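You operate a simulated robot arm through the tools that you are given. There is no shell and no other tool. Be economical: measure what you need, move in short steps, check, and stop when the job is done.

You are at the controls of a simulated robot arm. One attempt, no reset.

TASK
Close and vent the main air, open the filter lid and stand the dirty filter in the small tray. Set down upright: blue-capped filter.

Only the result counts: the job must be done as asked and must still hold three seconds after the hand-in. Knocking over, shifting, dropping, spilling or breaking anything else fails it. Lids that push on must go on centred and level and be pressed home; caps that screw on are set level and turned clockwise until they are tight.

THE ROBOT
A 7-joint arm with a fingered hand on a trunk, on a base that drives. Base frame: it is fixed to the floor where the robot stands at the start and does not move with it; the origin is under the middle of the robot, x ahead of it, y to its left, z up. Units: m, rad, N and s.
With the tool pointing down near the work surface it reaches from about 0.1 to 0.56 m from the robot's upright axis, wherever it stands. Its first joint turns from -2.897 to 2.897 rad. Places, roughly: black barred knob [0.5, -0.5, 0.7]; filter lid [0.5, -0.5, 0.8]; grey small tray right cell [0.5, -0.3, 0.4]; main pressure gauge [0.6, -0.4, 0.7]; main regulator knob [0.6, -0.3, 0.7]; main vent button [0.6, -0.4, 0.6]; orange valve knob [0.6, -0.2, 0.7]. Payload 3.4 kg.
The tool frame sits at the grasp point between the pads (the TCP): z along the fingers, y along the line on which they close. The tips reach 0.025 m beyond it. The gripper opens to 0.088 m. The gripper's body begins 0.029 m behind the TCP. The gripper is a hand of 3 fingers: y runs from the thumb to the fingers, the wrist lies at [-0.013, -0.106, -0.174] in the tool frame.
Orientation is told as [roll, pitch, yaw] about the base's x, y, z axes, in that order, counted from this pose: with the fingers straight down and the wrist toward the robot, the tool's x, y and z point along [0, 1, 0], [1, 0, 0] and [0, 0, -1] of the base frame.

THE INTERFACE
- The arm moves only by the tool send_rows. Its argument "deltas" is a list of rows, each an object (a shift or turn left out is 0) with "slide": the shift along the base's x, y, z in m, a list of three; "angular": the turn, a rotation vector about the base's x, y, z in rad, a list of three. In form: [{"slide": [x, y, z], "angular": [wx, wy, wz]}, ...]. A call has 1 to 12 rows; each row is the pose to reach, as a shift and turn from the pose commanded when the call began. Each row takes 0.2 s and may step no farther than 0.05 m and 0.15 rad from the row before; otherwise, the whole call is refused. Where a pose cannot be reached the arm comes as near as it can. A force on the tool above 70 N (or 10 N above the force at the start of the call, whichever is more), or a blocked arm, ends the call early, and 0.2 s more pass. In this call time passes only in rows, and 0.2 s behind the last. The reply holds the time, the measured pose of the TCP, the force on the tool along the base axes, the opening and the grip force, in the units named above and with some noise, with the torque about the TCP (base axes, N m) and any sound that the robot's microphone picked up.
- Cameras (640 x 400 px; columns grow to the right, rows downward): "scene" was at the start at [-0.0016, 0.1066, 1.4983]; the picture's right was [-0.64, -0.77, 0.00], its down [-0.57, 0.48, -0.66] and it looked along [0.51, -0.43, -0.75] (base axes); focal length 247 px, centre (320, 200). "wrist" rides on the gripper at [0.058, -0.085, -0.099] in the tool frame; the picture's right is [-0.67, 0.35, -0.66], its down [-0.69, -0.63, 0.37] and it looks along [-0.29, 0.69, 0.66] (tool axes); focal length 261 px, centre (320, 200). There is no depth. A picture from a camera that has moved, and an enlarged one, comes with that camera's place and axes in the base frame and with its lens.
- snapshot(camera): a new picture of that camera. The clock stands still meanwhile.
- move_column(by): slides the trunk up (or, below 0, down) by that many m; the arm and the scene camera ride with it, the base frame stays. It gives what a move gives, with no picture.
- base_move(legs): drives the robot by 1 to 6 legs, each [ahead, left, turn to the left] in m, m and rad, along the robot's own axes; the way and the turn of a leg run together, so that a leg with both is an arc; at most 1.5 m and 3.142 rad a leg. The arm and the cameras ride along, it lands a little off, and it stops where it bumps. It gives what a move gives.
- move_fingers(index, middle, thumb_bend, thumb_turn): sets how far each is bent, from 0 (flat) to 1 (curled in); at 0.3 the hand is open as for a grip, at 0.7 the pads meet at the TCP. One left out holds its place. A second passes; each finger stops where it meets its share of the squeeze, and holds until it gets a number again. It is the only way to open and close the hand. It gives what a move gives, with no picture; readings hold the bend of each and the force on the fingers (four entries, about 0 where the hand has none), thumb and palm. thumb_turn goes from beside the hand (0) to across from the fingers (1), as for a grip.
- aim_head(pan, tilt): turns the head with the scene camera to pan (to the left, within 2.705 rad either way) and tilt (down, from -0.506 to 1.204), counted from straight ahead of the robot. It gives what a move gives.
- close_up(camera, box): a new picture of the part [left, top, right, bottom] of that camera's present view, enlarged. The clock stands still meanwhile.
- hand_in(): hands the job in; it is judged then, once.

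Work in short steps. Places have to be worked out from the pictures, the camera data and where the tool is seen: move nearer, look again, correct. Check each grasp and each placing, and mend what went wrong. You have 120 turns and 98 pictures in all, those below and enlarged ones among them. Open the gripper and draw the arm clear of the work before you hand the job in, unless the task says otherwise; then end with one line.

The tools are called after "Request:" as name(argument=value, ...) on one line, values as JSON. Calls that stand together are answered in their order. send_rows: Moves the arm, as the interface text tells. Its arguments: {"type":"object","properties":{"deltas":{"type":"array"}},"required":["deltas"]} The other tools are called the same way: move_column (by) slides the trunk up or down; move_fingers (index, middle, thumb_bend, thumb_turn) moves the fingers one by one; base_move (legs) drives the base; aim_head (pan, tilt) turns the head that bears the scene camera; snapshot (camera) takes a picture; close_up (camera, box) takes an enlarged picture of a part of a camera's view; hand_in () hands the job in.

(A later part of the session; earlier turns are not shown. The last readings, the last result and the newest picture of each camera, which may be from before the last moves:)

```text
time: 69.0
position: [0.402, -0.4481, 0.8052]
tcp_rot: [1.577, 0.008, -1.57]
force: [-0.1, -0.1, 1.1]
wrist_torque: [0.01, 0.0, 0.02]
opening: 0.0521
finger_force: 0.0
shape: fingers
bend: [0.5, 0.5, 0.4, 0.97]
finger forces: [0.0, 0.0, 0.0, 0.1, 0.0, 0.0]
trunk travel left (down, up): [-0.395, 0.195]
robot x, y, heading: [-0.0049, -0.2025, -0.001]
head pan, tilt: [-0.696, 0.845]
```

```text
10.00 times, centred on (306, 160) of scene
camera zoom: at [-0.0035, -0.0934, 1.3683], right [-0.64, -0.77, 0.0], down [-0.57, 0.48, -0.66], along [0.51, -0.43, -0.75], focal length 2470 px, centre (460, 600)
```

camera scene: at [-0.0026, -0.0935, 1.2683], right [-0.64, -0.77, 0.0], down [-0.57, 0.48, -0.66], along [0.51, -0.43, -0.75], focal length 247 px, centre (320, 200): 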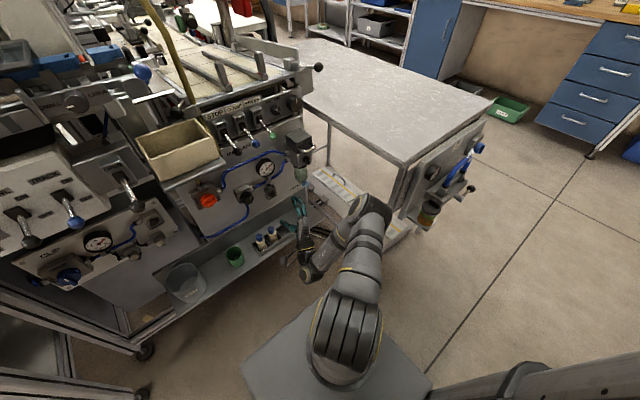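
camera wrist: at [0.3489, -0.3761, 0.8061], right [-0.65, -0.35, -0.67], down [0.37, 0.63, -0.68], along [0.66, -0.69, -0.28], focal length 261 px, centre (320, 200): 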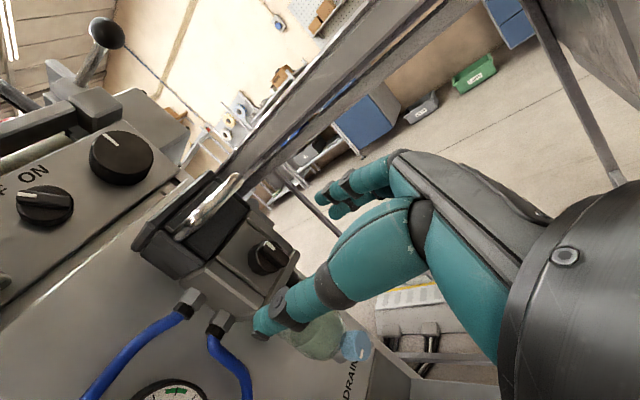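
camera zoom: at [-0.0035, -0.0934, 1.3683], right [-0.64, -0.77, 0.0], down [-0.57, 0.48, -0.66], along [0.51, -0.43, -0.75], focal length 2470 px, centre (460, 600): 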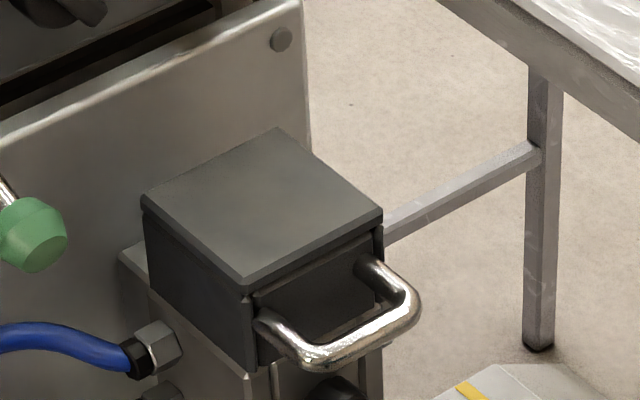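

The hinge runs along x at about (y -0.505, z 0.780), and the handle bar centre is about (0.493, -0.463, 0.804). I'll grip the bar with fingers above and thumb below, then swing it about the hinge. First I roll the hand back.

Request:
send_rows(deltas=[{"slide": [0, 0, 0], "angular": [-0.14, 0, 0]}, {"slide": [0, -0.002, 0], "angular": [-0.28, 0, 0]}, {"slide": [0, -0.004, 0], "angular": [-0.42, 0, 0]}, {"slide": [0, -0.006, 0], "angular": [-0.56, 0, 0]}, {"slide": [0, -0.008, 0], "angular": [-0.7, 0, 0]}, {"slide": [0, -0.01, 0], "angular": [-0.84, 0, 0]}, {"slide": [0.01, -0.012, 0], "angular": [-0.98, 0, 0]}, {"slide": [0.02, -0.014, 0], "angular": [-1.12, 0, 0]}, {"slide": [0.02, -0.014, 0], "angular": [-1.26, 0, 0]}, {"slide": [0.02, -0.014, 0], "angular": [-1.36, 0, 0]}])

Request:
move_fingers(index=0.42, middle=0.42, thumb_bend=0.48)

Request:
close_up(camera="scene", box=[260, 140, 356, 200])

Request:
snapshot(camera="wrist")

```text
time: 71.2
position: [0.4225, -0.4624, 0.8049]
tcp_rot: [1.572, -1.353, -1.569]
force: [0.4, 0.0, 0.4]
wrist_torque: [0.01, 0.01, -0.01]
opening: 0.0521
finger_force: 0.1
shape: fingers
bend: [0.5, 0.5, 0.4, 0.97]
finger forces: [0.0, 0.0, 0.1, 0.0, 0.0, 0.0]
trunk travel left (down, up): [-0.395, 0.195]
robot x, y, heading: [-0.0028, -0.2031, -0.008]
head pan, tilt: [-0.696, 0.845]
```

```text
time: 72.2
position: [0.4226, -0.4617, 0.8066]
tcp_rot: [1.571, -1.35, -1.567]
force: [0.4, -0.1, 0.6]
wrist_torque: [-0.01, 0.01, -0.01]
opening: 0.0529
finger_force: 0.1
shape: fingers
bend: [0.42, 0.42, 0.48, 0.97]
finger forces: [0.0, 0.0, 0.0, 0.0, 0.1, 0.1]
trunk travel left (down, up): [-0.395, 0.195]
robot x, y, heading: [-0.0022, -0.2, -0.004]
head pan, tilt: [-0.696, 0.845]
```

```text
6.67 times, centred on (308, 170) of scene
camera zoom: at [-0.0036, -0.0935, 1.3683], right [-0.64, -0.77, 0.0], down [-0.57, 0.48, -0.66], along [0.51, -0.43, -0.75], focal length 1647 px, centre (400, 400)
```

zoom: 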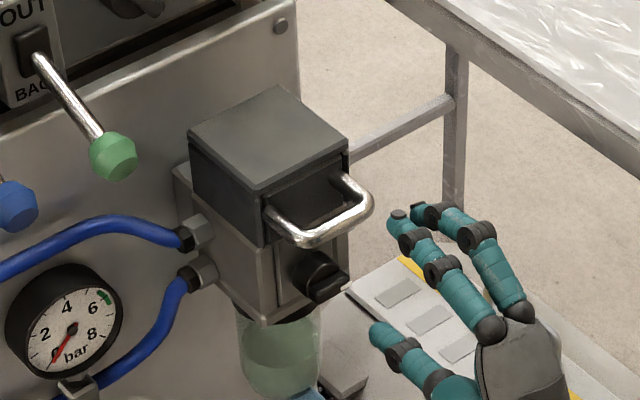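

```text
37 pictures are left
camera wrist: at [0.3232, -0.3874, 0.7355], right [-0.65, -0.73, 0.19], down [0.37, -0.53, -0.76], along [0.66, -0.43, 0.62], focal length 261 px, centre (320, 200)
```

wrist: 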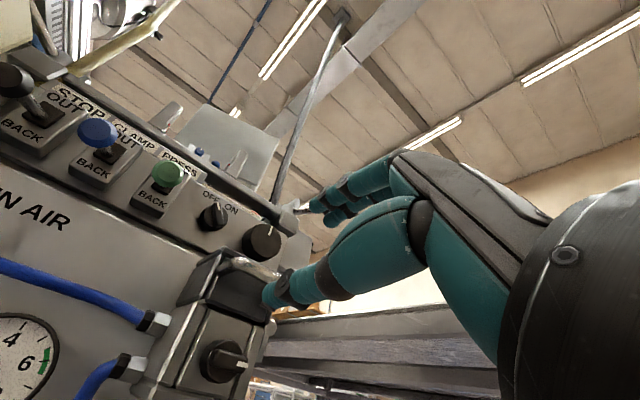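

The latch knob points right. The handle is straight ahead of the hand, so I advance 6 cm and close on the bar.

Request:
send_rows(deltas=[{"slide": [0.03, -0.001, -0.002]}, {"slide": [0.05, -0.001, -0.002]}, {"slide": [0.063, -0.001, -0.002]}])

Request:
move_fingers(index=0.8, middle=0.8, thumb_bend=0.8)

Request:
close_up(camera="scene", box=[260, 140, 356, 200])

```text
time: 73.0
position: [0.4847, -0.4633, 0.804]
tcp_rot: [1.572, -1.349, -1.566]
force: [0.4, -0.7, 0.9]
wrist_torque: [-0.02, 0.03, 0.01]
opening: 0.0529
finger_force: 0.0
shape: fingers
bend: [0.42, 0.42, 0.48, 0.97]
finger forces: [0.1, 0.0, 0.0, 0.0, 0.0, 0.0]
trunk travel left (down, up): [-0.395, 0.195]
robot x, y, heading: [-0.0002, -0.2046, -0.004]
head pan, tilt: [-0.696, 0.845]
```

```text
time: 74.0
position: [0.4876, -0.4639, 0.8039]
tcp_rot: [1.565, -1.352, -1.558]
force: [24.0, -1.3, 1.9]
wrist_torque: [-0.12, 0.06, 0.01]
opening: 0.0
finger_force: 17.2
shape: fingers
bend: [0.74, 0.72, 0.72, 0.98]
finger forces: [11.9, 12.8, 0.0, 0.1, 10.9, 0.0]
trunk travel left (down, up): [-0.395, 0.195]
robot x, y, heading: [0.0022, -0.1999, -0.002]
head pan, tilt: [-0.696, 0.845]
```

```text
6.67 times, centred on (308, 170) of scene
camera zoom: at [-0.0006, -0.0934, 1.3683], right [-0.64, -0.77, 0.0], down [-0.57, 0.48, -0.66], along [0.51, -0.43, -0.75], focal length 1647 px, centre (400, 400)
```

zoom: 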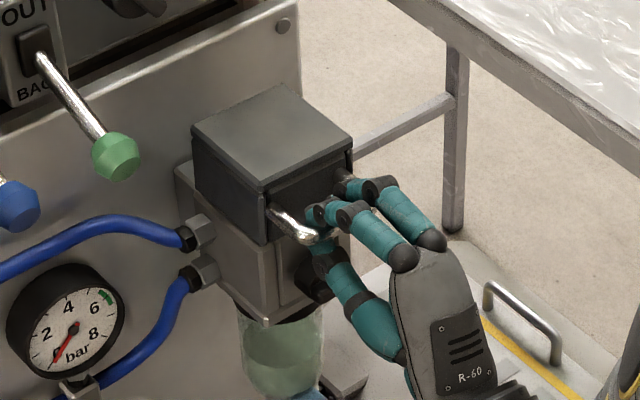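

The fingers are caged round the bar. I swing about the hinge axis in a first small arc and check the forces.

Request:
send_rows(deltas=[{"slide": [-0.002, -0.0038, 0.0055], "angular": [0.14, 0, 0]}, {"slide": [-0.002, -0.0082, 0.0104], "angular": [0.28, 0, 0]}, {"slide": [-0.002, -0.0134, 0.0146], "angular": [0.42, 0, 0]}])

Request:
close_up(camera="scene", box=[260, 140, 356, 200])

```text
time: 74.8
position: [0.4855, -0.4759, 0.8164]
tcp_rot: [1.572, -0.928, -1.564]
force: [34.4, 1.6, 5.6]
wrist_torque: [-0.14, 0.02, 0.11]
opening: 0.0002
finger_force: 20.0
shape: fingers
bend: [0.74, 0.67, 0.72, 0.98]
finger forces: [14.1, 15.6, 0.1, 0.0, 11.6, 0.0]
trunk travel left (down, up): [-0.395, 0.195]
robot x, y, heading: [0.0006, -0.2017, -0.002]
head pan, tilt: [-0.696, 0.845]
```

```text
6.67 times, centred on (308, 170) of scene
camera zoom: at [0.0005, -0.0929, 1.3683], right [-0.64, -0.77, 0.0], down [-0.57, 0.48, -0.66], along [0.51, -0.43, -0.75], focal length 1647 px, centre (400, 400)
```

zoom: 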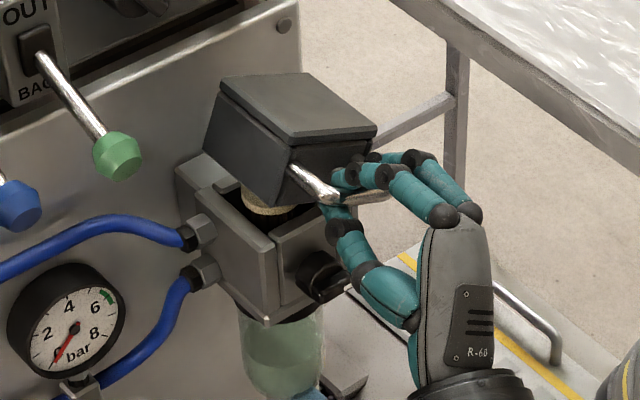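

The lid is swinging open as predicted and the filter shows below. I continue the arc.

Request:
send_rows(deltas=[{"slide": [0, -0.0056, 0.0035], "angular": [0.14, 0, 0]}, {"slide": [0, -0.0117, 0.0062], "angular": [0.28, 0, 0]}, {"slide": [0, -0.0181, 0.0079], "angular": [0.42, 0, 0]}, {"slide": [0, -0.0247, 0.0088], "angular": [0.56, 0, 0]}, {"slide": [0, -0.0313, 0.0088], "angular": [0.7, 0, 0]}, {"slide": [0, -0.0379, 0.0078], "angular": [0.84, 0, 0]}, {"slide": [0, -0.0443, 0.0059], "angular": [0.98, 0, 0]}, {"slide": [0, -0.0503, 0.0031], "angular": [1.12, 0, 0]}])

Request:
close_up(camera="scene", box=[260, 140, 356, 200])

```text
time: 76.6
position: [0.4811, -0.526, 0.8216]
tcp_rot: [1.564, 0.144, -1.542]
force: [47.7, -7.0, 6.9]
wrist_torque: [-0.17, -0.21, 0.14]
opening: 0.0011
finger_force: 21.4
shape: fingers
bend: [0.73, 0.65, 0.72, 0.97]
finger forces: [13.1, 19.3, 0.0, 0.0, 10.4, 0.0]
out of reach, approached as far as the arm can: row 8
trunk travel left (down, up): [-0.395, 0.195]
robot x, y, heading: [-0.0007, -0.2, 0.001]
head pan, tilt: [-0.696, 0.845]
```

```text
6.67 times, centred on (308, 170) of scene
camera zoom: at [0.0025, -0.0934, 1.368], right [-0.64, -0.77, 0.0], down [-0.58, 0.48, -0.66], along [0.51, -0.43, -0.75], focal length 1647 px, centre (400, 400)
```

zoom: 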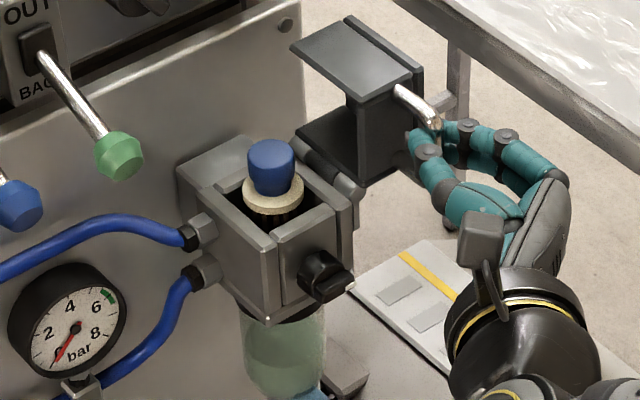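

The lid is about 85° open with the blue-capped filter exposed. I loosen the cage a bit and carry the handle further over, past vertical.

Request:
move_fingers(index=0.66, middle=0.64, thumb_bend=0.62)

Request:
send_rows(deltas=[{"slide": [0, -0.01, -0.001]}, {"slide": [0, -0.02, -0.005]}, {"slide": [0, -0.028, -0.012]}])

Request:
close_up(camera="scene", box=[260, 140, 356, 200])

```text
time: 77.6
position: [0.4761, -0.5282, 0.8243]
tcp_rot: [1.568, 0.143, -1.55]
force: [-0.2, -0.4, 0.2]
wrist_torque: [-0.02, 0.04, -0.02]
opening: 0.0109
finger_force: 0.5
shape: fingers
bend: [0.66, 0.64, 0.62, 0.97]
finger forces: [0.6, 0.6, 0.0, 0.0, 0.1, 0.1]
trunk travel left (down, up): [-0.395, 0.195]
robot x, y, heading: [-0.0028, -0.2019, -0.001]
head pan, tilt: [-0.696, 0.845]
```

```text
time: 78.4
position: [0.4777, -0.5552, 0.8137]
tcp_rot: [1.572, 0.141, -1.546]
force: [-1.4, 7.5, 4.1]
wrist_torque: [0.03, -0.12, 0.2]
opening: 0.0226
finger_force: 4.0
shape: fingers
bend: [0.66, 0.64, 0.54, 0.95]
finger forces: [0.1, 0.0, 0.1, 0.0, 8.1, 0.1]
trunk travel left (down, up): [-0.395, 0.195]
robot x, y, heading: [-0.0044, -0.1992, 0.001]
head pan, tilt: [-0.696, 0.845]
```

```text
6.67 times, centred on (308, 170) of scene
camera zoom: at [-0.0043, -0.0921, 1.3683], right [-0.64, -0.77, 0.0], down [-0.57, 0.48, -0.67], along [0.51, -0.43, -0.75], focal length 1647 px, centre (400, 400)
```

zoom: 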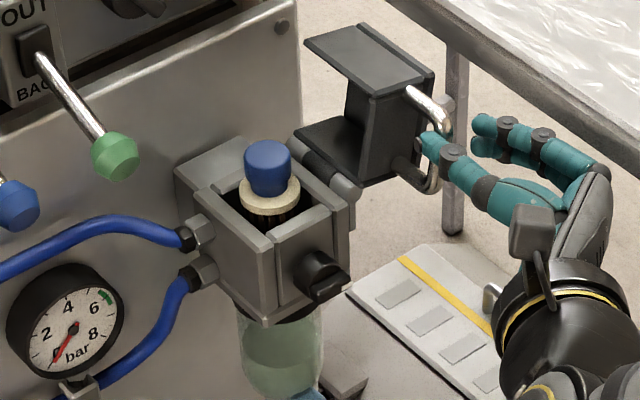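

The lid is past vertical and pushes back at 8 N against the thumb, so it seems to be at its stop. I draw straight back and see whether it stays.

Request:
send_rows(deltas=[{"slide": [-0.03, 0.001, 0]}, {"slide": [-0.07, 0.002, 0]}, {"slide": [-0.11, 0.01, 0]}, {"slide": [-0.11, 0.02, 0]}])

Request:
close_up(camera="scene", box=[260, 140, 356, 200])

```text
time: 79.4
position: [0.3658, -0.5373, 0.8125]
tcp_rot: [1.569, 0.144, -1.55]
force: [-0.3, -0.2, -0.2]
wrist_torque: [-0.01, 0.0, -0.03]
opening: 0.0114
finger_force: 0.0
shape: fingers
bend: [0.66, 0.64, 0.62, 0.97]
finger forces: [0.0, 0.0, 0.1, 0.0, 0.1, 0.0]
trunk travel left (down, up): [-0.395, 0.195]
robot x, y, heading: [-0.001, -0.1989, -0.002]
head pan, tilt: [-0.696, 0.845]
```

```text
6.67 times, centred on (308, 170) of scene
camera zoom: at [-0.0037, -0.0935, 1.3683], right [-0.64, -0.77, 0.0], down [-0.57, 0.48, -0.66], along [0.51, -0.43, -0.75], focal length 1647 px, centre (400, 400)
```

zoom: 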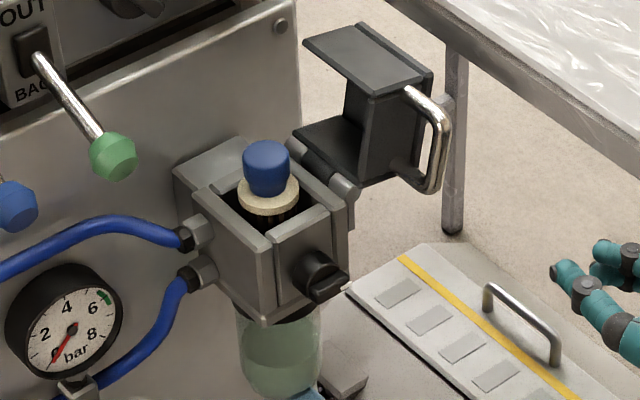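

The lid stays open by itself and the gauge reads 0. Next I bring the hand up and away, then reorient it to point straight down for a vertical grip of the filter cap.

Request:
send_rows(deltas=[{"slide": [-0.02, 0.03, 0.03], "angular": [-0.07, 0, 0]}, {"slide": [-0.03, 0.06, 0.06], "angular": [-0.14, 0, 0]}, {"slide": [-0.03, 0.09, 0.09], "angular": [-0.14, 0, 0]}, {"slide": [-0.03, 0.12, 0.12], "angular": [-0.14, 0, 0]}, {"slide": [-0.03, 0.14, 0.15], "angular": [-0.14, 0, 0]}])

Request:
send_rows(deltas=[{"angular": [-0.084, 0.084, 0.084]}, {"angular": [-0.168, 0.168, 0.168]}, {"angular": [-0.252, 0.252, 0.252]}, {"angular": [-0.336, 0.336, 0.336]}, {"angular": [-0.42, 0.42, 0.42]}, {"angular": [-0.504, 0.504, 0.504]}, {"angular": [-0.588, 0.588, 0.588]}, {"angular": [-0.672, 0.672, 0.672]}, {"angular": [-0.756, 0.756, 0.756]}, {"angular": [-0.84, 0.84, 0.84]}, {"angular": [-0.924, 0.924, 0.924]}, {"angular": [-1.0, 1.0, 1.0]}])

```text
time: 80.6
position: [0.3881, -0.4774, 0.95]
tcp_rot: [1.565, 0.002, -1.545]
force: [0.0, -0.6, -0.3]
wrist_torque: [-0.01, -0.01, 0.01]
opening: 0.0114
finger_force: 0.0
shape: fingers
bend: [0.66, 0.64, 0.62, 0.98]
finger forces: [0.0, 0.1, 0.0, 0.0, 0.0, 0.0]
out of reach, approached as far as the arm can: row 2, 3, 4, 5
trunk travel left (down, up): [-0.395, 0.195]
robot x, y, heading: [-0.0008, -0.2012, 0.0]
head pan, tilt: [-0.696, 0.845]
```

```text
time: 83.2
position: [0.3884, -0.4778, 0.9477]
tcp_rot: [0.226, -0.161, -0.229]
force: [-1.1, 0.4, -0.1]
wrist_torque: [-0.03, -0.01, -0.02]
opening: 0.0116
finger_force: 0.0
shape: fingers
bend: [0.66, 0.64, 0.62, 0.98]
finger forces: [0.0, 0.0, 0.0, 0.1, 0.1, 0.0]
trunk travel left (down, up): [-0.395, 0.195]
robot x, y, heading: [-0.0035, -0.1981, -0.002]
head pan, tilt: [-0.696, 0.845]
```

Nearly down. I finish the reorientation and shift left clear of the lid.

Request:
send_rows(deltas=[{"slide": [-0.01, 0.03, 0.01], "angular": [-0.07, 0.07, 0.07]}, {"slide": [-0.03, 0.06, 0.02], "angular": [-0.14, 0.14, 0.14]}, {"slide": [-0.06, 0.08, 0.02], "angular": [-0.209, 0.185, 0.209]}])

Request:
move_fingers(index=0.4, middle=0.4, thumb_bend=0.4)

Request:
snapshot(camera="scene")

```text
time: 84.0
position: [0.3294, -0.3981, 0.9664]
tcp_rot: [-0.004, -0.002, -0.001]
force: [0.0, 0.2, -1.0]
wrist_torque: [0.01, 0.01, -0.02]
opening: 0.0113
finger_force: 0.1
shape: fingers
bend: [0.66, 0.64, 0.62, 0.98]
finger forces: [0.0, 0.1, 0.1, 0.0, 0.0, 0.0]
trunk travel left (down, up): [-0.395, 0.195]
robot x, y, heading: [0.0019, -0.1999, 0.001]
head pan, tilt: [-0.696, 0.845]
```

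```text
time: 85.0
position: [0.328, -0.3992, 0.9674]
tcp_rot: [-0.002, -0.001, 0.0]
force: [0.0, 0.1, -0.4]
wrist_torque: [0.03, 0.01, 0.01]
opening: 0.063
finger_force: 0.0
shape: fingers
bend: [0.4, 0.4, 0.4, 0.98]
finger forces: [0.0, 0.0, 0.0, 0.0, 0.0, 0.1]
trunk travel left (down, up): [-0.395, 0.195]
robot x, y, heading: [-0.0039, -0.2001, -0.006]
head pan, tilt: [-0.696, 0.845]
```

```text
31 pictures are left
camera scene: at [-0.0036, -0.0934, 1.3683], right [-0.64, -0.77, 0.0], down [-0.57, 0.48, -0.66], along [0.51, -0.43, -0.75], focal length 247 px, centre (320, 200)
```

scene: 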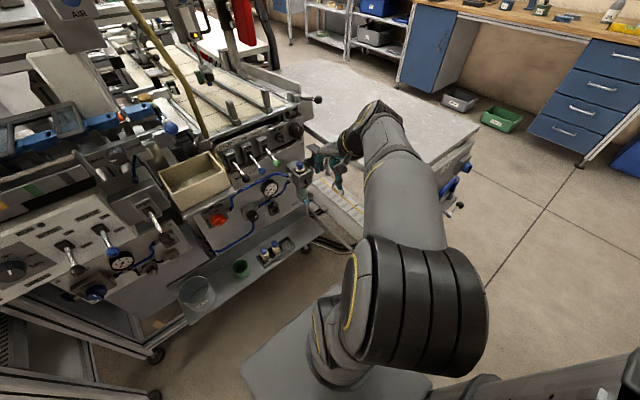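

Orientation is exact. I drive the base 0.1 m ahead so a downward reach to the filter is comfortable.

Request:
base_move(legs=[[0.1, 0, 0]])

Request:
snapshot(camera="wrist")

```text
time: 86.2
position: [0.4288, -0.3984, 0.9665]
tcp_rot: [-0.003, -0.001, -0.001]
force: [-0.9, -0.5, -0.2]
wrist_torque: [0.04, -0.02, -0.03]
opening: 0.063
finger_force: 0.0
shape: fingers
bend: [0.4, 0.4, 0.4, 0.98]
finger forces: [0.0, 0.0, 0.0, 0.0, 0.1, 0.1]
trunk travel left (down, up): [-0.395, 0.195]
robot x, y, heading: [0.1002, -0.2001, -0.0]
head pan, tilt: [-0.696, 0.845]
```

```text
30 pictures are left
camera wrist: at [0.3444, -0.3402, 1.0658], right [0.35, -0.67, 0.66], down [-0.63, -0.69, -0.37], along [0.7, -0.29, -0.66], focal length 261 px, centre (320, 200)
```

wrist: 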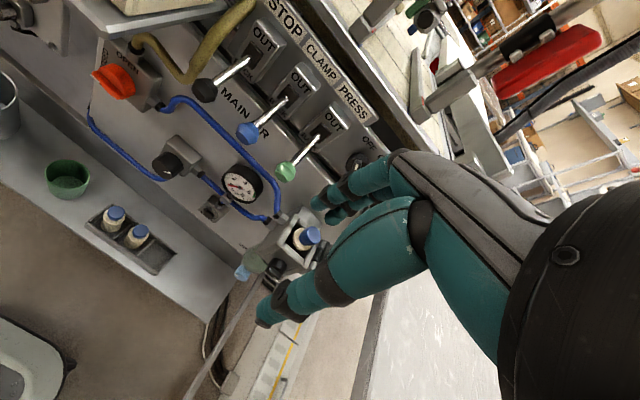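

The filter cap is visible in its well at roughly (0.555, -0.47, 0.80). I move above it in two steps, keeping clear of the green lever at y≈-0.376.

Request:
send_rows(deltas=[{"slide": [0.01, -0.04, 0]}, {"slide": [0.03, -0.07, -0.01]}, {"slide": [0.06, -0.071, -0.02]}, {"slide": [0.09, -0.071, -0.03]}])

Request:
snapshot(camera="wrist")

Request:
close_up(camera="scene", box=[210, 120, 338, 200])

```text
time: 87.2
position: [0.5191, -0.472, 0.9372]
tcp_rot: [-0.001, -0.003, -0.002]
force: [0.3, -0.1, -0.5]
wrist_torque: [0.02, -0.05, 0.04]
opening: 0.063
finger_force: 0.0
shape: fingers
bend: [0.4, 0.4, 0.4, 0.98]
finger forces: [0.0, 0.0, 0.1, 0.0, 0.0, 0.0]
trunk travel left (down, up): [-0.395, 0.195]
robot x, y, heading: [0.1005, -0.1987, -0.003]
head pan, tilt: [-0.696, 0.845]
```

```text
29 pictures are left
camera wrist: at [0.4341, -0.4119, 1.0365], right [0.35, -0.67, 0.66], down [-0.63, -0.69, -0.37], along [0.7, -0.29, -0.66], focal length 261 px, centre (320, 200)
```

wrist: 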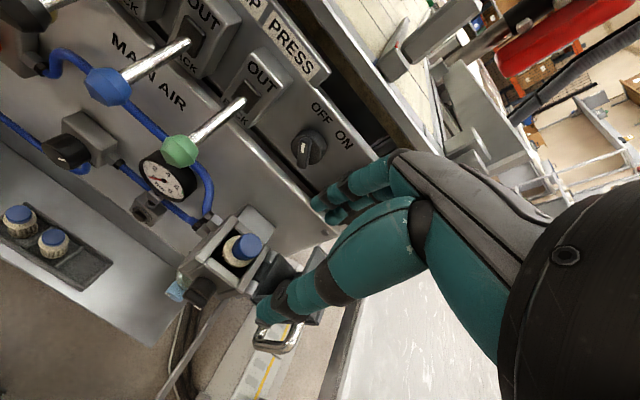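

```text
5.00 times, centred on (274, 160) of scene
camera zoom: at [0.0966, -0.0935, 1.3683], right [-0.64, -0.77, 0.0], down [-0.57, 0.48, -0.66], along [0.51, -0.43, -0.75], focal length 1235 px, centre (550, 400)
```

zoom: 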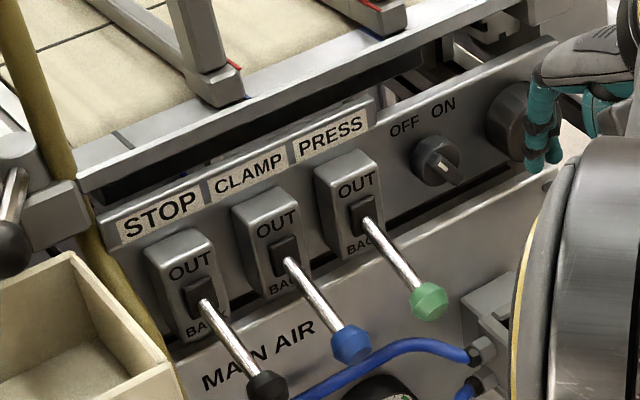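

Triangulation gives the cap at (0.568, -0.476, 0.787). I move directly above it and descend to z≈0.85 for a check.

Request:
send_rows(deltas=[{"slide": [0.03, -0.002, -0.01]}, {"slide": [0.048, -0.003, -0.04]}, {"slide": [0.048, -0.003, -0.085]}])

Request:
snapshot(camera="wrist")

```text
time: 88.0
position: [0.5657, -0.4727, 0.8531]
tcp_rot: [-0.003, -0.001, 0.0]
force: [0.9, 5.4, 0.1]
wrist_torque: [-0.17, -0.09, 0.24]
opening: 0.0629
finger_force: 2.5
shape: fingers
bend: [0.4, 0.4, 0.4, 0.98]
finger forces: [0.0, 5.4, 0.0, 0.0, 0.0, 0.0]
trunk travel left (down, up): [-0.395, 0.195]
robot x, y, heading: [0.0975, -0.1987, -0.006]
head pan, tilt: [-0.696, 0.845]
```

```text
27 pictures are left
camera wrist: at [0.4822, -0.4139, 0.9514], right [0.35, -0.67, 0.66], down [-0.63, -0.69, -0.37], along [0.7, -0.29, -0.66], focal length 261 px, centre (320, 200)
```

wrist: 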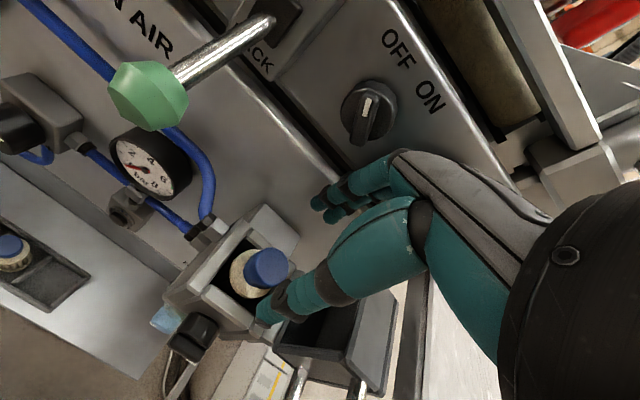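

The middle finger lightly brushes the opened lid. I shift 3 mm left, narrow the opening, and descend to the cap, watching the force.

Request:
move_fingers(index=0.47, middle=0.47, thumb_bend=0.47)

Request:
send_rows(deltas=[{"slide": [0.001, 0.003, 0]}, {"slide": [0.001, 0.003, -0.02]}, {"slide": [0.001, 0.003, -0.035]}, {"slide": [0.001, 0.003, -0.048]}])

Request:
snapshot(camera="wrist")

```text
time: 89.0
position: [0.5657, -0.4735, 0.8533]
tcp_rot: [-0.003, -0.001, 0.001]
force: [-3.1, 2.6, -1.3]
wrist_torque: [-0.05, -0.03, 0.08]
opening: 0.0488
finger_force: 2.2
shape: fingers
bend: [0.47, 0.48, 0.47, 0.98]
finger forces: [0.0, 4.4, 0.0, 0.1, 0.1, 0.0]
trunk travel left (down, up): [-0.395, 0.195]
robot x, y, heading: [0.0964, -0.1995, -0.003]
head pan, tilt: [-0.696, 0.845]
```

```text
time: 90.0
position: [0.5685, -0.4689, 0.8048]
tcp_rot: [-0.002, -0.004, 0.002]
force: [0.1, -0.4, 6.1]
wrist_torque: [0.01, 0.17, 0.0]
opening: 0.0493
finger_force: 2.6
shape: fingers
bend: [0.47, 0.47, 0.47, 0.98]
finger forces: [0.2, 0.1, 0.0, 0.1, 4.9, 0.0]
trunk travel left (down, up): [-0.395, 0.195]
robot x, y, heading: [0.0971, -0.1993, 0.002]
head pan, tilt: [-0.696, 0.845]
```

```text
26 pictures are left
camera wrist: at [0.4835, -0.4107, 0.9037], right [0.35, -0.67, 0.66], down [-0.63, -0.69, -0.37], along [0.7, -0.29, -0.66], focal length 261 px, centre (320, 200)
```

wrist: 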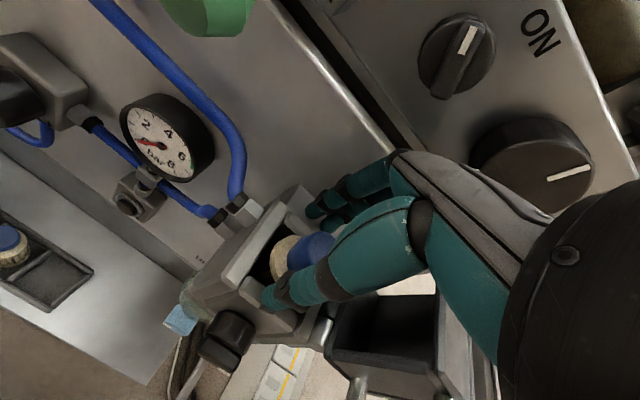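

The thumb tip touches the front rim lightly and the cap sits between thumb and fingers. I lift 3 mm and close.

Request:
send_rows(deltas=[{"slide": [0.001, -0.001, 0.003]}])

Request:
move_fingers(index=0.85, middle=0.85, thumb_bend=0.85)

Request:
close_up(camera="wrist", box=[200, 150, 440, 300])

```text
time: 90.4
position: [0.5688, -0.4705, 0.806]
tcp_rot: [-0.002, -0.002, -0.002]
force: [0.7, 0.3, 0.4]
wrist_torque: [-0.02, 0.0, 0.02]
opening: 0.0489
finger_force: 0.1
shape: fingers
bend: [0.47, 0.47, 0.47, 0.97]
finger forces: [0.0, 0.0, 0.1, 0.1, 0.0, 0.1]
trunk travel left (down, up): [-0.395, 0.195]
robot x, y, heading: [0.0981, -0.1992, -0.001]
head pan, tilt: [-0.696, 0.845]
```

```text
time: 91.4
position: [0.5705, -0.4704, 0.8077]
tcp_rot: [-0.003, -0.004, 0.002]
force: [9.1, -0.1, 8.6]
wrist_torque: [0.0, -0.4, 0.07]
opening: 0.0192
finger_force: 20.1
shape: fingers
bend: [0.73, 0.59, 0.57, 0.97]
finger forces: [19.5, 9.1, 0.0, 0.1, 10.7, 0.1]
trunk travel left (down, up): [-0.395, 0.195]
robot x, y, heading: [0.097, -0.1961, -0.002]
head pan, tilt: [-0.696, 0.845]
```

```text
2.67 times, centred on (320, 225) of wrist
camera zoom: at [0.4851, -0.4116, 0.9065], right [0.35, -0.67, 0.66], down [-0.63, -0.69, -0.37], along [0.7, -0.29, -0.66], focal length 695 px, centre (320, 133)
```

zoom: 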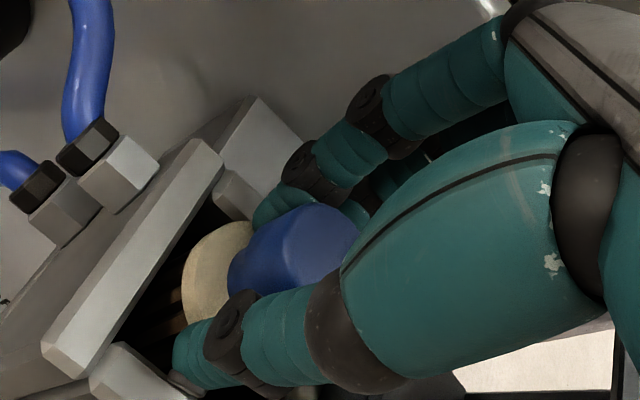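

Index has curled past the left edge, so the hand sits slightly too far left. I reopen, shift 5 mm right, and close again.

Request:
move_fingers(index=0.47, middle=0.47, thumb_bend=0.47)

Request:
send_rows(deltas=[{"slide": [-0.002, -0.005, 0]}])

Request:
move_fingers(index=0.85, middle=0.85, thumb_bend=0.85)

Request:
close_up(camera="wrist", box=[200, 150, 440, 300])

```text
time: 92.4
position: [0.5679, -0.4701, 0.8087]
tcp_rot: [-0.006, -0.004, -0.002]
force: [-2.9, 3.0, 21.8]
wrist_torque: [0.16, -0.21, 0.02]
opening: 0.0288
finger_force: 11.3
shape: fingers
bend: [0.72, 0.47, 0.47, 0.97]
finger forces: [22.7, 0.0, 0.1, 0.0, 0.1, 0.1]
trunk travel left (down, up): [-0.395, 0.195]
robot x, y, heading: [0.0975, -0.2005, 0.001]
head pan, tilt: [-0.696, 0.845]
```

```text
time: 92.8
position: [0.5666, -0.4737, 0.8078]
tcp_rot: [-0.003, -0.006, 0.002]
force: [-1.4, 7.0, 26.5]
wrist_torque: [0.31, -0.3, 0.1]
opening: 0.0302
finger_force: 13.5
shape: fingers
bend: [0.72, 0.47, 0.47, 0.97]
finger forces: [26.8, 0.0, 0.0, 0.1, 0.0, 0.0]
trunk travel left (down, up): [-0.395, 0.195]
robot x, y, heading: [0.1007, -0.1988, -0.004]
head pan, tilt: [-0.696, 0.845]
```

```text
time: 93.8
position: [0.5668, -0.4761, 0.806]
tcp_rot: [-0.003, -0.001, 0.0]
force: [12.0, 1.9, 5.8]
wrist_torque: [0.01, -0.35, 0.13]
opening: 0.0221
finger_force: 18.4
shape: fingers
bend: [0.75, 0.54, 0.51, 0.97]
finger forces: [12.1, 14.1, 0.0, 0.1, 9.9, 0.0]
trunk travel left (down, up): [-0.395, 0.195]
robot x, y, heading: [0.0947, -0.2036, -0.001]
head pan, tilt: [-0.696, 0.845]
```

```text
2.67 times, centred on (320, 225) of wrist
camera zoom: at [0.4833, -0.4167, 0.9056], right [0.35, -0.67, 0.66], down [-0.63, -0.69, -0.36], along [0.7, -0.29, -0.66], focal length 695 px, centre (320, 133)
```

zoom: 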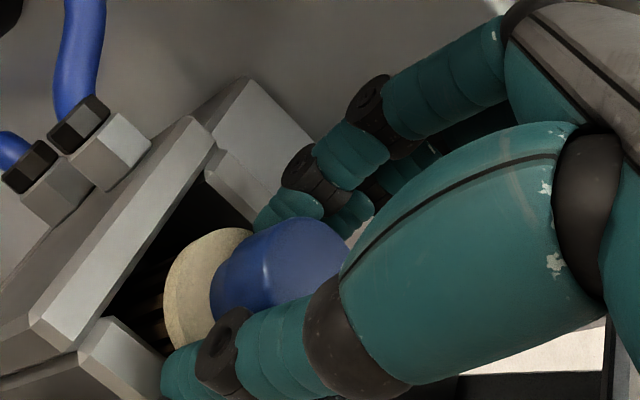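

The index tip is caught behind the well's rear wall. I open, raise 2.5 cm to free it, and look again.

Request:
move_fingers(middle=0.47, thumb_bend=0.45)

Request:
send_rows(deltas=[{"slide": [0, 0.001, 0.012]}, {"slide": [0, 0.002, 0.03]}])

Request:
move_fingers(index=0.5, middle=0.5, thumb_bend=0.47)

Request:
snapshot(camera="wrist")

```text
time: 94.8
position: [0.5674, -0.4753, 0.8052]
tcp_rot: [-0.001, -0.002, 0.001]
force: [11.5, 0.2, 2.4]
wrist_torque: [0.0, -0.26, -0.07]
opening: 0.0252
finger_force: 5.4
shape: fingers
bend: [0.75, 0.47, 0.45, 0.97]
finger forces: [12.2, 0.0, 0.1, 0.0, 0.0, 0.0]
trunk travel left (down, up): [-0.395, 0.195]
robot x, y, heading: [0.0993, -0.1969, -0.001]
head pan, tilt: [-0.696, 0.845]
```

```text
time: 95.4
position: [0.5668, -0.4745, 0.8354]
tcp_rot: [-0.002, 0.001, -0.001]
force: [-0.2, -0.2, -0.7]
wrist_torque: [0.02, 0.0, 0.0]
opening: 0.0147
finger_force: 0.1
shape: fingers
bend: [0.77, 0.47, 0.45, 0.97]
finger forces: [0.0, 0.0, 0.1, 0.0, 0.0, 0.1]
trunk travel left (down, up): [-0.395, 0.195]
robot x, y, heading: [0.099, -0.2024, -0.002]
head pan, tilt: [-0.696, 0.845]
```

```text
time: 96.4
position: [0.5672, -0.4732, 0.8365]
tcp_rot: [-0.002, -0.002, 0.0]
force: [-0.5, 0.0, -1.0]
wrist_torque: [0.04, -0.03, 0.03]
opening: 0.0449
finger_force: 0.0
shape: fingers
bend: [0.5, 0.5, 0.47, 0.97]
finger forces: [0.0, 0.0, 0.0, 0.0, 0.0, 0.0]
trunk travel left (down, up): [-0.395, 0.195]
robot x, y, heading: [0.0976, -0.2032, -0.002]
head pan, tilt: [-0.696, 0.845]
```

```text
23 pictures are left
camera wrist: at [0.4825, -0.4151, 0.9356], right [0.35, -0.67, 0.66], down [-0.63, -0.69, -0.37], along [0.7, -0.29, -0.66], focal length 261 px, centre (320, 200)
```

wrist: 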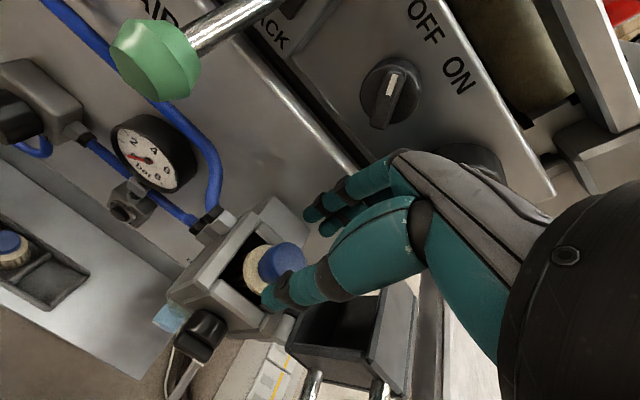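

The cap centre reads about (0.565, -0.478). I realign 5 mm to the right, come down slightly less deep, and close.

Request:
send_rows(deltas=[{"slide": [0, -0.0055, -0.01]}, {"slide": [0, -0.0055, -0.025]}])

Request:
move_fingers(index=0.85, middle=0.85, thumb_bend=0.85)

Request:
close_up(camera="wrist", box=[200, 150, 440, 300])

```text
time: 97.0
position: [0.5671, -0.4806, 0.8127]
tcp_rot: [-0.003, -0.002, -0.002]
force: [-0.6, 0.5, 0.6]
wrist_torque: [0.0, 0.02, -0.03]
opening: 0.045
finger_force: 0.0
shape: fingers
bend: [0.5, 0.5, 0.47, 0.97]
finger forces: [0.1, 0.0, 0.0, 0.0, 0.0, 0.0]
trunk travel left (down, up): [-0.395, 0.195]
robot x, y, heading: [0.0961, -0.2014, -0.001]
head pan, tilt: [-0.696, 0.845]
```

```text
time: 98.0
position: [0.5653, -0.4792, 0.8123]
tcp_rot: [-0.004, -0.006, -0.002]
force: [-12.8, -1.0, 2.0]
wrist_torque: [0.02, 0.36, 0.1]
opening: 0.0157
finger_force: 19.6
shape: fingers
bend: [0.71, 0.85, 0.64, 0.96]
finger forces: [10.4, 1.9, 0.0, 0.1, 25.9, 0.1]
trunk travel left (down, up): [-0.395, 0.195]
robot x, y, heading: [0.1006, -0.198, -0.003]
head pan, tilt: [-0.696, 0.845]
```

```text
2.67 times, centred on (320, 225) of wrist
camera zoom: at [0.4811, -0.4208, 0.9116], right [0.35, -0.67, 0.66], down [-0.63, -0.69, -0.37], along [0.7, -0.29, -0.66], focal length 695 px, centre (320, 133)
```

zoom: 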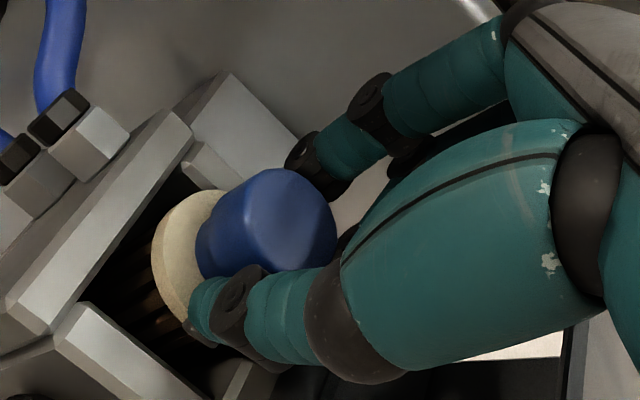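

Now the middle finger slips past, so the centre lies between, at y≈-0.475. Reopen, raise slightly, recentre and close.

Request:
move_fingers(index=0.5, middle=0.5, thumb_bend=0.47)

Request:
send_rows(deltas=[{"slide": [0, 0, 0.025]}])

Request:
move_fingers(index=0.5, middle=0.5, thumb_bend=0.47)

Request:
send_rows(deltas=[{"slide": [0, 0.005, -0.01]}, {"slide": [0, 0.005, -0.027]}])

Request:
move_fingers(index=0.8, middle=0.8, thumb_bend=0.8)

Request:
close_up(camera="wrist", box=[200, 150, 440, 300])

```text
time: 99.0
position: [0.5668, -0.4793, 0.8126]
tcp_rot: [-0.004, 0.0, -0.001]
force: [0.2, -0.6, -0.3]
wrist_torque: [-0.01, -0.03, 0.01]
opening: 0.0445
finger_force: 0.1
shape: fingers
bend: [0.5, 0.5, 0.47, 0.97]
finger forces: [0.0, 0.0, 0.1, 0.0, 0.0, 0.0]
trunk travel left (down, up): [-0.395, 0.195]
robot x, y, heading: [0.0993, -0.2007, -0.001]
head pan, tilt: [-0.696, 0.845]
```

```text
time: 99.4
position: [0.5673, -0.4783, 0.8369]
tcp_rot: [-0.001, -0.002, 0.001]
force: [0.1, -0.1, -1.0]
wrist_torque: [0.0, 0.01, 0.0]
opening: 0.0443
finger_force: 0.1
shape: fingers
bend: [0.5, 0.5, 0.47, 0.97]
finger forces: [0.1, 0.1, 0.1, 0.0, 0.1, 0.0]
trunk travel left (down, up): [-0.395, 0.195]
robot x, y, heading: [0.0982, -0.1993, -0.003]
head pan, tilt: [-0.696, 0.845]
```

```text
time: 100.4
position: [0.5672, -0.4782, 0.837]
tcp_rot: [-0.002, -0.001, 0.001]
force: [0.5, -0.1, -0.1]
wrist_torque: [-0.01, -0.01, 0.01]
opening: 0.0443
finger_force: 0.1
shape: fingers
bend: [0.5, 0.5, 0.47, 0.97]
finger forces: [0.0, 0.0, 0.0, 0.0, 0.0, 0.0]
trunk travel left (down, up): [-0.395, 0.195]
robot x, y, heading: [0.1001, -0.2023, -0.003]
head pan, tilt: [-0.696, 0.845]
```

```text
time: 101.0
position: [0.5673, -0.4726, 0.8094]
tcp_rot: [0.0, -0.003, -0.003]
force: [-0.3, 0.2, -0.7]
wrist_torque: [-0.01, 0.01, 0.02]
opening: 0.0444
finger_force: 0.2
shape: fingers
bend: [0.5, 0.5, 0.47, 0.97]
finger forces: [0.0, 0.1, 0.0, 0.1, 0.1, 0.0]
trunk travel left (down, up): [-0.395, 0.195]
robot x, y, heading: [0.0971, -0.2004, -0.002]
head pan, tilt: [-0.696, 0.845]
```

```text
time: 102.0
position: [0.5678, -0.4742, 0.8102]
tcp_rot: [-0.005, -0.004, -0.002]
force: [0.1, -1.7, 5.2]
wrist_torque: [-0.05, 0.07, 0.04]
opening: 0.0154
finger_force: 22.5
shape: fingers
bend: [0.72, 0.66, 0.62, 0.94]
finger forces: [11.6, 10.8, 0.1, 0.1, 22.5, 0.0]
trunk travel left (down, up): [-0.395, 0.195]
robot x, y, heading: [0.0993, -0.2018, -0.002]
head pan, tilt: [-0.696, 0.845]
```

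```text
2.67 times, centred on (320, 225) of wrist
camera zoom: at [0.4826, -0.4154, 0.9092], right [0.35, -0.67, 0.66], down [-0.63, -0.69, -0.37], along [0.7, -0.29, -0.66], focal length 695 px, centre (320, 133)
```

zoom: 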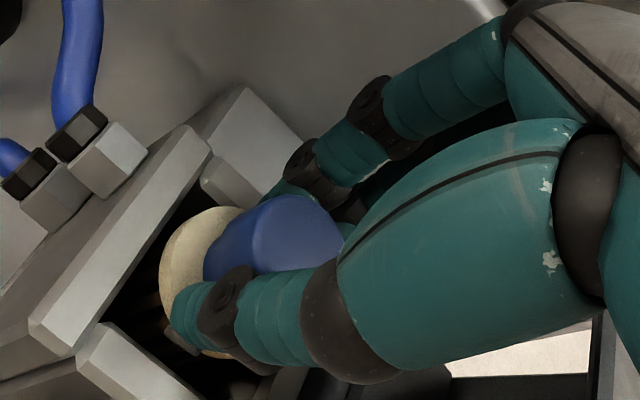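

A balanced three-point grip on the cap (about 11 + 11 N against 22 N). I lift straight up 4 cm and check.

Request:
send_rows(deltas=[{"slide": [0, 0, 0.01]}, {"slide": [0, 0, 0.025]}, {"slide": [0, 0, 0.04]}])

Request:
close_up(camera="wrist", box=[120, 140, 440, 340])

```text
time: 102.8
position: [0.5669, -0.4739, 0.8501]
tcp_rot: [-0.002, -0.001, -0.001]
force: [-0.1, 0.8, -1.1]
wrist_torque: [-0.02, 0.02, -0.06]
opening: 0.0155
finger_force: 20.7
shape: fingers
bend: [0.72, 0.73, 0.64, 0.93]
finger forces: [12.5, 7.5, 0.0, 0.0, 20.5, 0.1]
trunk travel left (down, up): [-0.395, 0.195]
robot x, y, heading: [0.0996, -0.1991, 0.005]
head pan, tilt: [-0.696, 0.845]
```

```text
2.00 times, centred on (280, 240) of wrist
camera zoom: at [0.4825, -0.4152, 0.9493], right [0.35, -0.67, 0.66], down [-0.63, -0.69, -0.37], along [0.7, -0.29, -0.66], focal length 521 px, centre (400, 120)
```

zoom: 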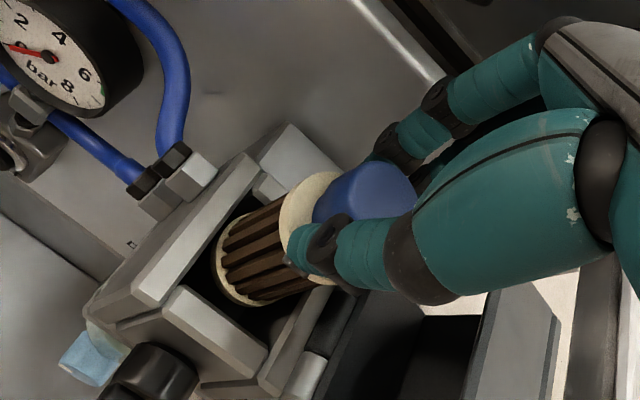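

The dirty filter is lifting out cleanly. I raise it another 6 cm, then draw back toward the robot clear of the panel and lid.

Request:
send_rows(deltas=[{"slide": [0, 0.002, 0.02]}, {"slide": [0, 0.002, 0.04]}, {"slide": [0, 0.002, 0.06]}, {"slide": [-0.03, 0.002, 0.065]}, {"slide": [-0.07, 0.002, 0.065]}, {"slide": [-0.11, 0.01, 0.065]}, {"slide": [-0.14, 0.03, 0.065]}, {"slide": [-0.15, 0.06, 0.06]}, {"slide": [-0.15, 0.09, 0.05]}, {"slide": [-0.15, 0.118, 0.04]}])

Request:
snapshot(camera="wrist")

Request:
snapshot(camera="scene")

```text
time: 105.0
position: [0.4164, -0.3557, 0.8894]
tcp_rot: [-0.004, -0.002, -0.003]
force: [0.0, 0.4, -1.1]
wrist_torque: [-0.01, -0.05, 0.03]
opening: 0.0154
finger_force: 20.5
shape: fingers
bend: [0.72, 0.73, 0.65, 0.93]
finger forces: [12.3, 8.0, 0.0, 0.1, 20.4, 0.0]
trunk travel left (down, up): [-0.395, 0.195]
robot x, y, heading: [0.1003, -0.1988, 0.006]
head pan, tilt: [-0.696, 0.845]
```

```text
19 pictures are left
camera wrist: at [0.3325, -0.297, 0.9886], right [0.35, -0.67, 0.66], down [-0.63, -0.69, -0.37], along [0.7, -0.29, -0.66], focal length 261 px, centre (320, 200)
```

wrist: 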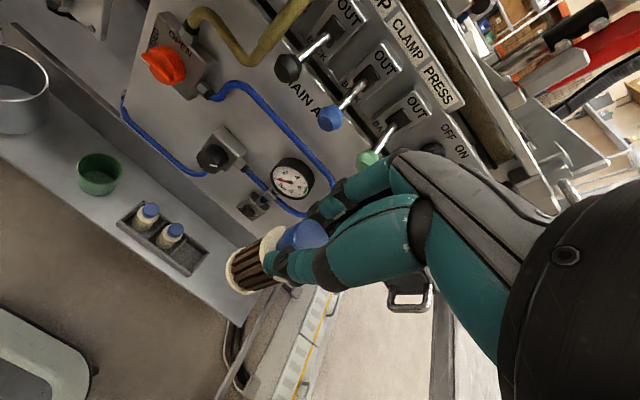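

```text
18 pictures are left
camera scene: at [0.0966, -0.0936, 1.3683], right [-0.64, -0.77, 0.0], down [-0.57, 0.48, -0.66], along [0.51, -0.43, -0.75], focal length 247 px, centre (320, 200)
```

scene: 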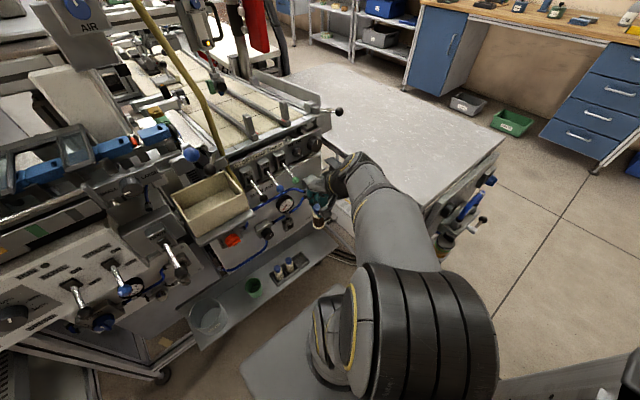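

The filter is firmly held and hangs upright. The right cell lies around (0.53, -0.355). I lower the trunk by 0.22 m at this safe stand-off, then look closer.

Request:
move_column(by=-0.22)

Request:
snapshot(camera="wrist")

```text
time: 107.3
position: [0.4171, -0.3554, 0.6696]
tcp_rot: [-0.002, -0.004, 0.0]
force: [0.3, 0.8, -1.2]
wrist_torque: [0.0, 0.02, -0.01]
opening: 0.0153
finger_force: 20.7
shape: fingers
bend: [0.72, 0.73, 0.65, 0.93]
finger forces: [12.3, 8.2, 0.0, 0.0, 20.4, 0.0]
trunk travel left (down, up): [-0.175, 0.415]
robot x, y, heading: [0.0967, -0.2014, -0.002]
head pan, tilt: [-0.696, 0.845]
```

```text
17 pictures are left
camera wrist: at [0.3327, -0.2973, 0.7687], right [0.35, -0.67, 0.66], down [-0.63, -0.69, -0.37], along [0.7, -0.29, -0.66], focal length 261 px, centre (320, 200)
```

wrist: 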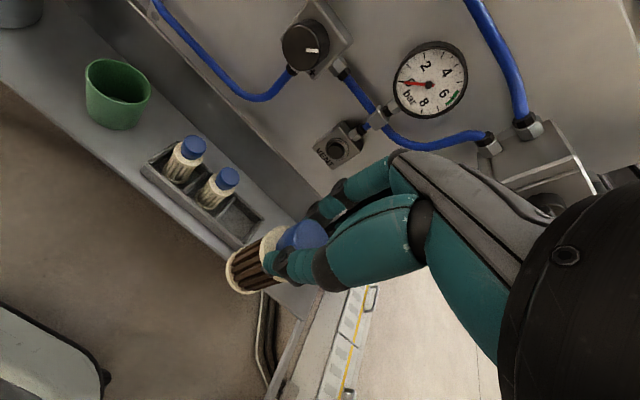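

Spare caps triangulate to (0.531, -0.242) and (0.5305, -0.297), so the right cell centre is (0.530, -0.351). I descend to z≈0.56 at this stand-off, then go forward over the cell.

Request:
send_rows(deltas=[{"slide": [0, 0.001, -0.04]}, {"slide": [0, 0.003, -0.08]}, {"slide": [0, 0.004, -0.108]}, {"slide": [0.04, 0.004, -0.108]}, {"slide": [0.075, 0.004, -0.108]}])

Request:
snapshot(camera="wrist")

```text
time: 108.5
position: [0.4928, -0.3517, 0.5612]
tcp_rot: [-0.002, -0.003, 0.0]
force: [0.5, 0.9, 0.0]
wrist_torque: [0.01, 0.0, 0.0]
opening: 0.0151
finger_force: 20.4
shape: fingers
bend: [0.72, 0.73, 0.65, 0.93]
finger forces: [11.3, 8.3, 0.0, 0.1, 20.1, 0.0]
out of reach, approached as far as the arm can: row 3
trunk travel left (down, up): [-0.175, 0.415]
robot x, y, heading: [0.0971, -0.2027, 0.001]
head pan, tilt: [-0.696, 0.845]
```

```text
16 pictures are left
camera wrist: at [0.4075, -0.2935, 0.6602], right [0.35, -0.67, 0.66], down [-0.63, -0.69, -0.37], along [0.7, -0.29, -0.66], focal length 261 px, centre (320, 200)
```

wrist: 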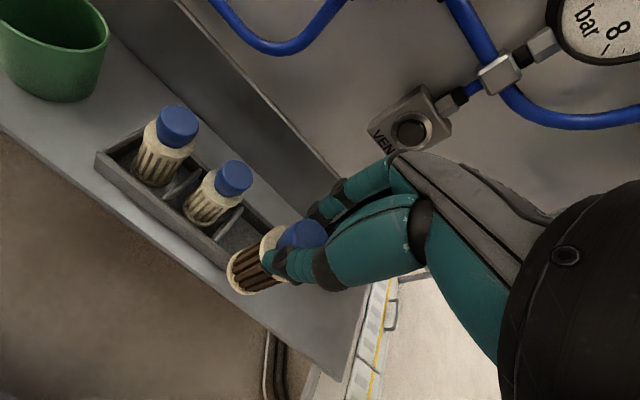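

Positions agree: the target is about (0.529, -0.350). I move forward over the cell and check before lowering.

Request:
send_rows(deltas=[{"slide": [0.02, 0.001, 0]}, {"slide": [0.036, 0.0015, -0.005]}, {"slide": [0.036, 0.0015, -0.02]}])

Request:
snapshot(camera="wrist")

Request:
snapshot(camera="scene")

```text
time: 109.3
position: [0.5287, -0.3514, 0.5411]
tcp_rot: [-0.004, -0.001, -0.001]
force: [-0.1, -1.2, -0.7]
wrist_torque: [-0.02, 0.02, 0.03]
opening: 0.0151
finger_force: 19.5
shape: fingers
bend: [0.72, 0.73, 0.65, 0.93]
finger forces: [11.1, 8.5, 0.0, 0.0, 20.1, 0.0]
trunk travel left (down, up): [-0.175, 0.415]
robot x, y, heading: [0.1005, -0.2015, -0.003]
head pan, tilt: [-0.696, 0.845]
```

```text
15 pictures are left
camera wrist: at [0.444, -0.292, 0.6409], right [0.35, -0.67, 0.66], down [-0.63, -0.69, -0.37], along [0.7, -0.29, -0.66], focal length 261 px, centre (320, 200)
```

wrist: 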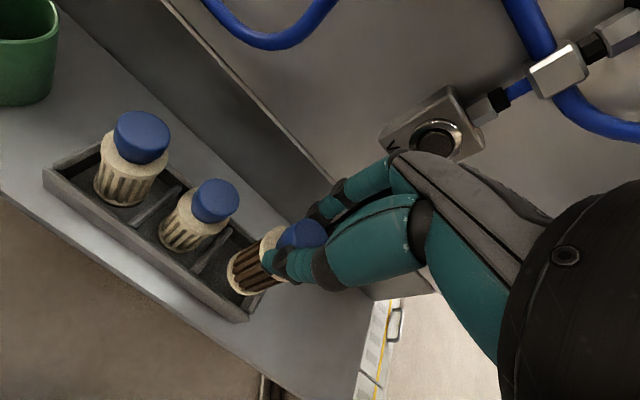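

```text
14 pictures are left
camera scene: at [0.0966, -0.0935, 1.1483], right [-0.64, -0.77, 0.0], down [-0.57, 0.48, -0.66], along [0.51, -0.43, -0.75], focal length 247 px, centre (320, 200)
```

scene: 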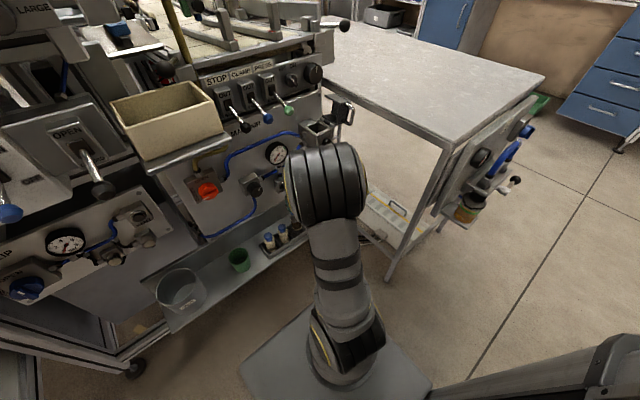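

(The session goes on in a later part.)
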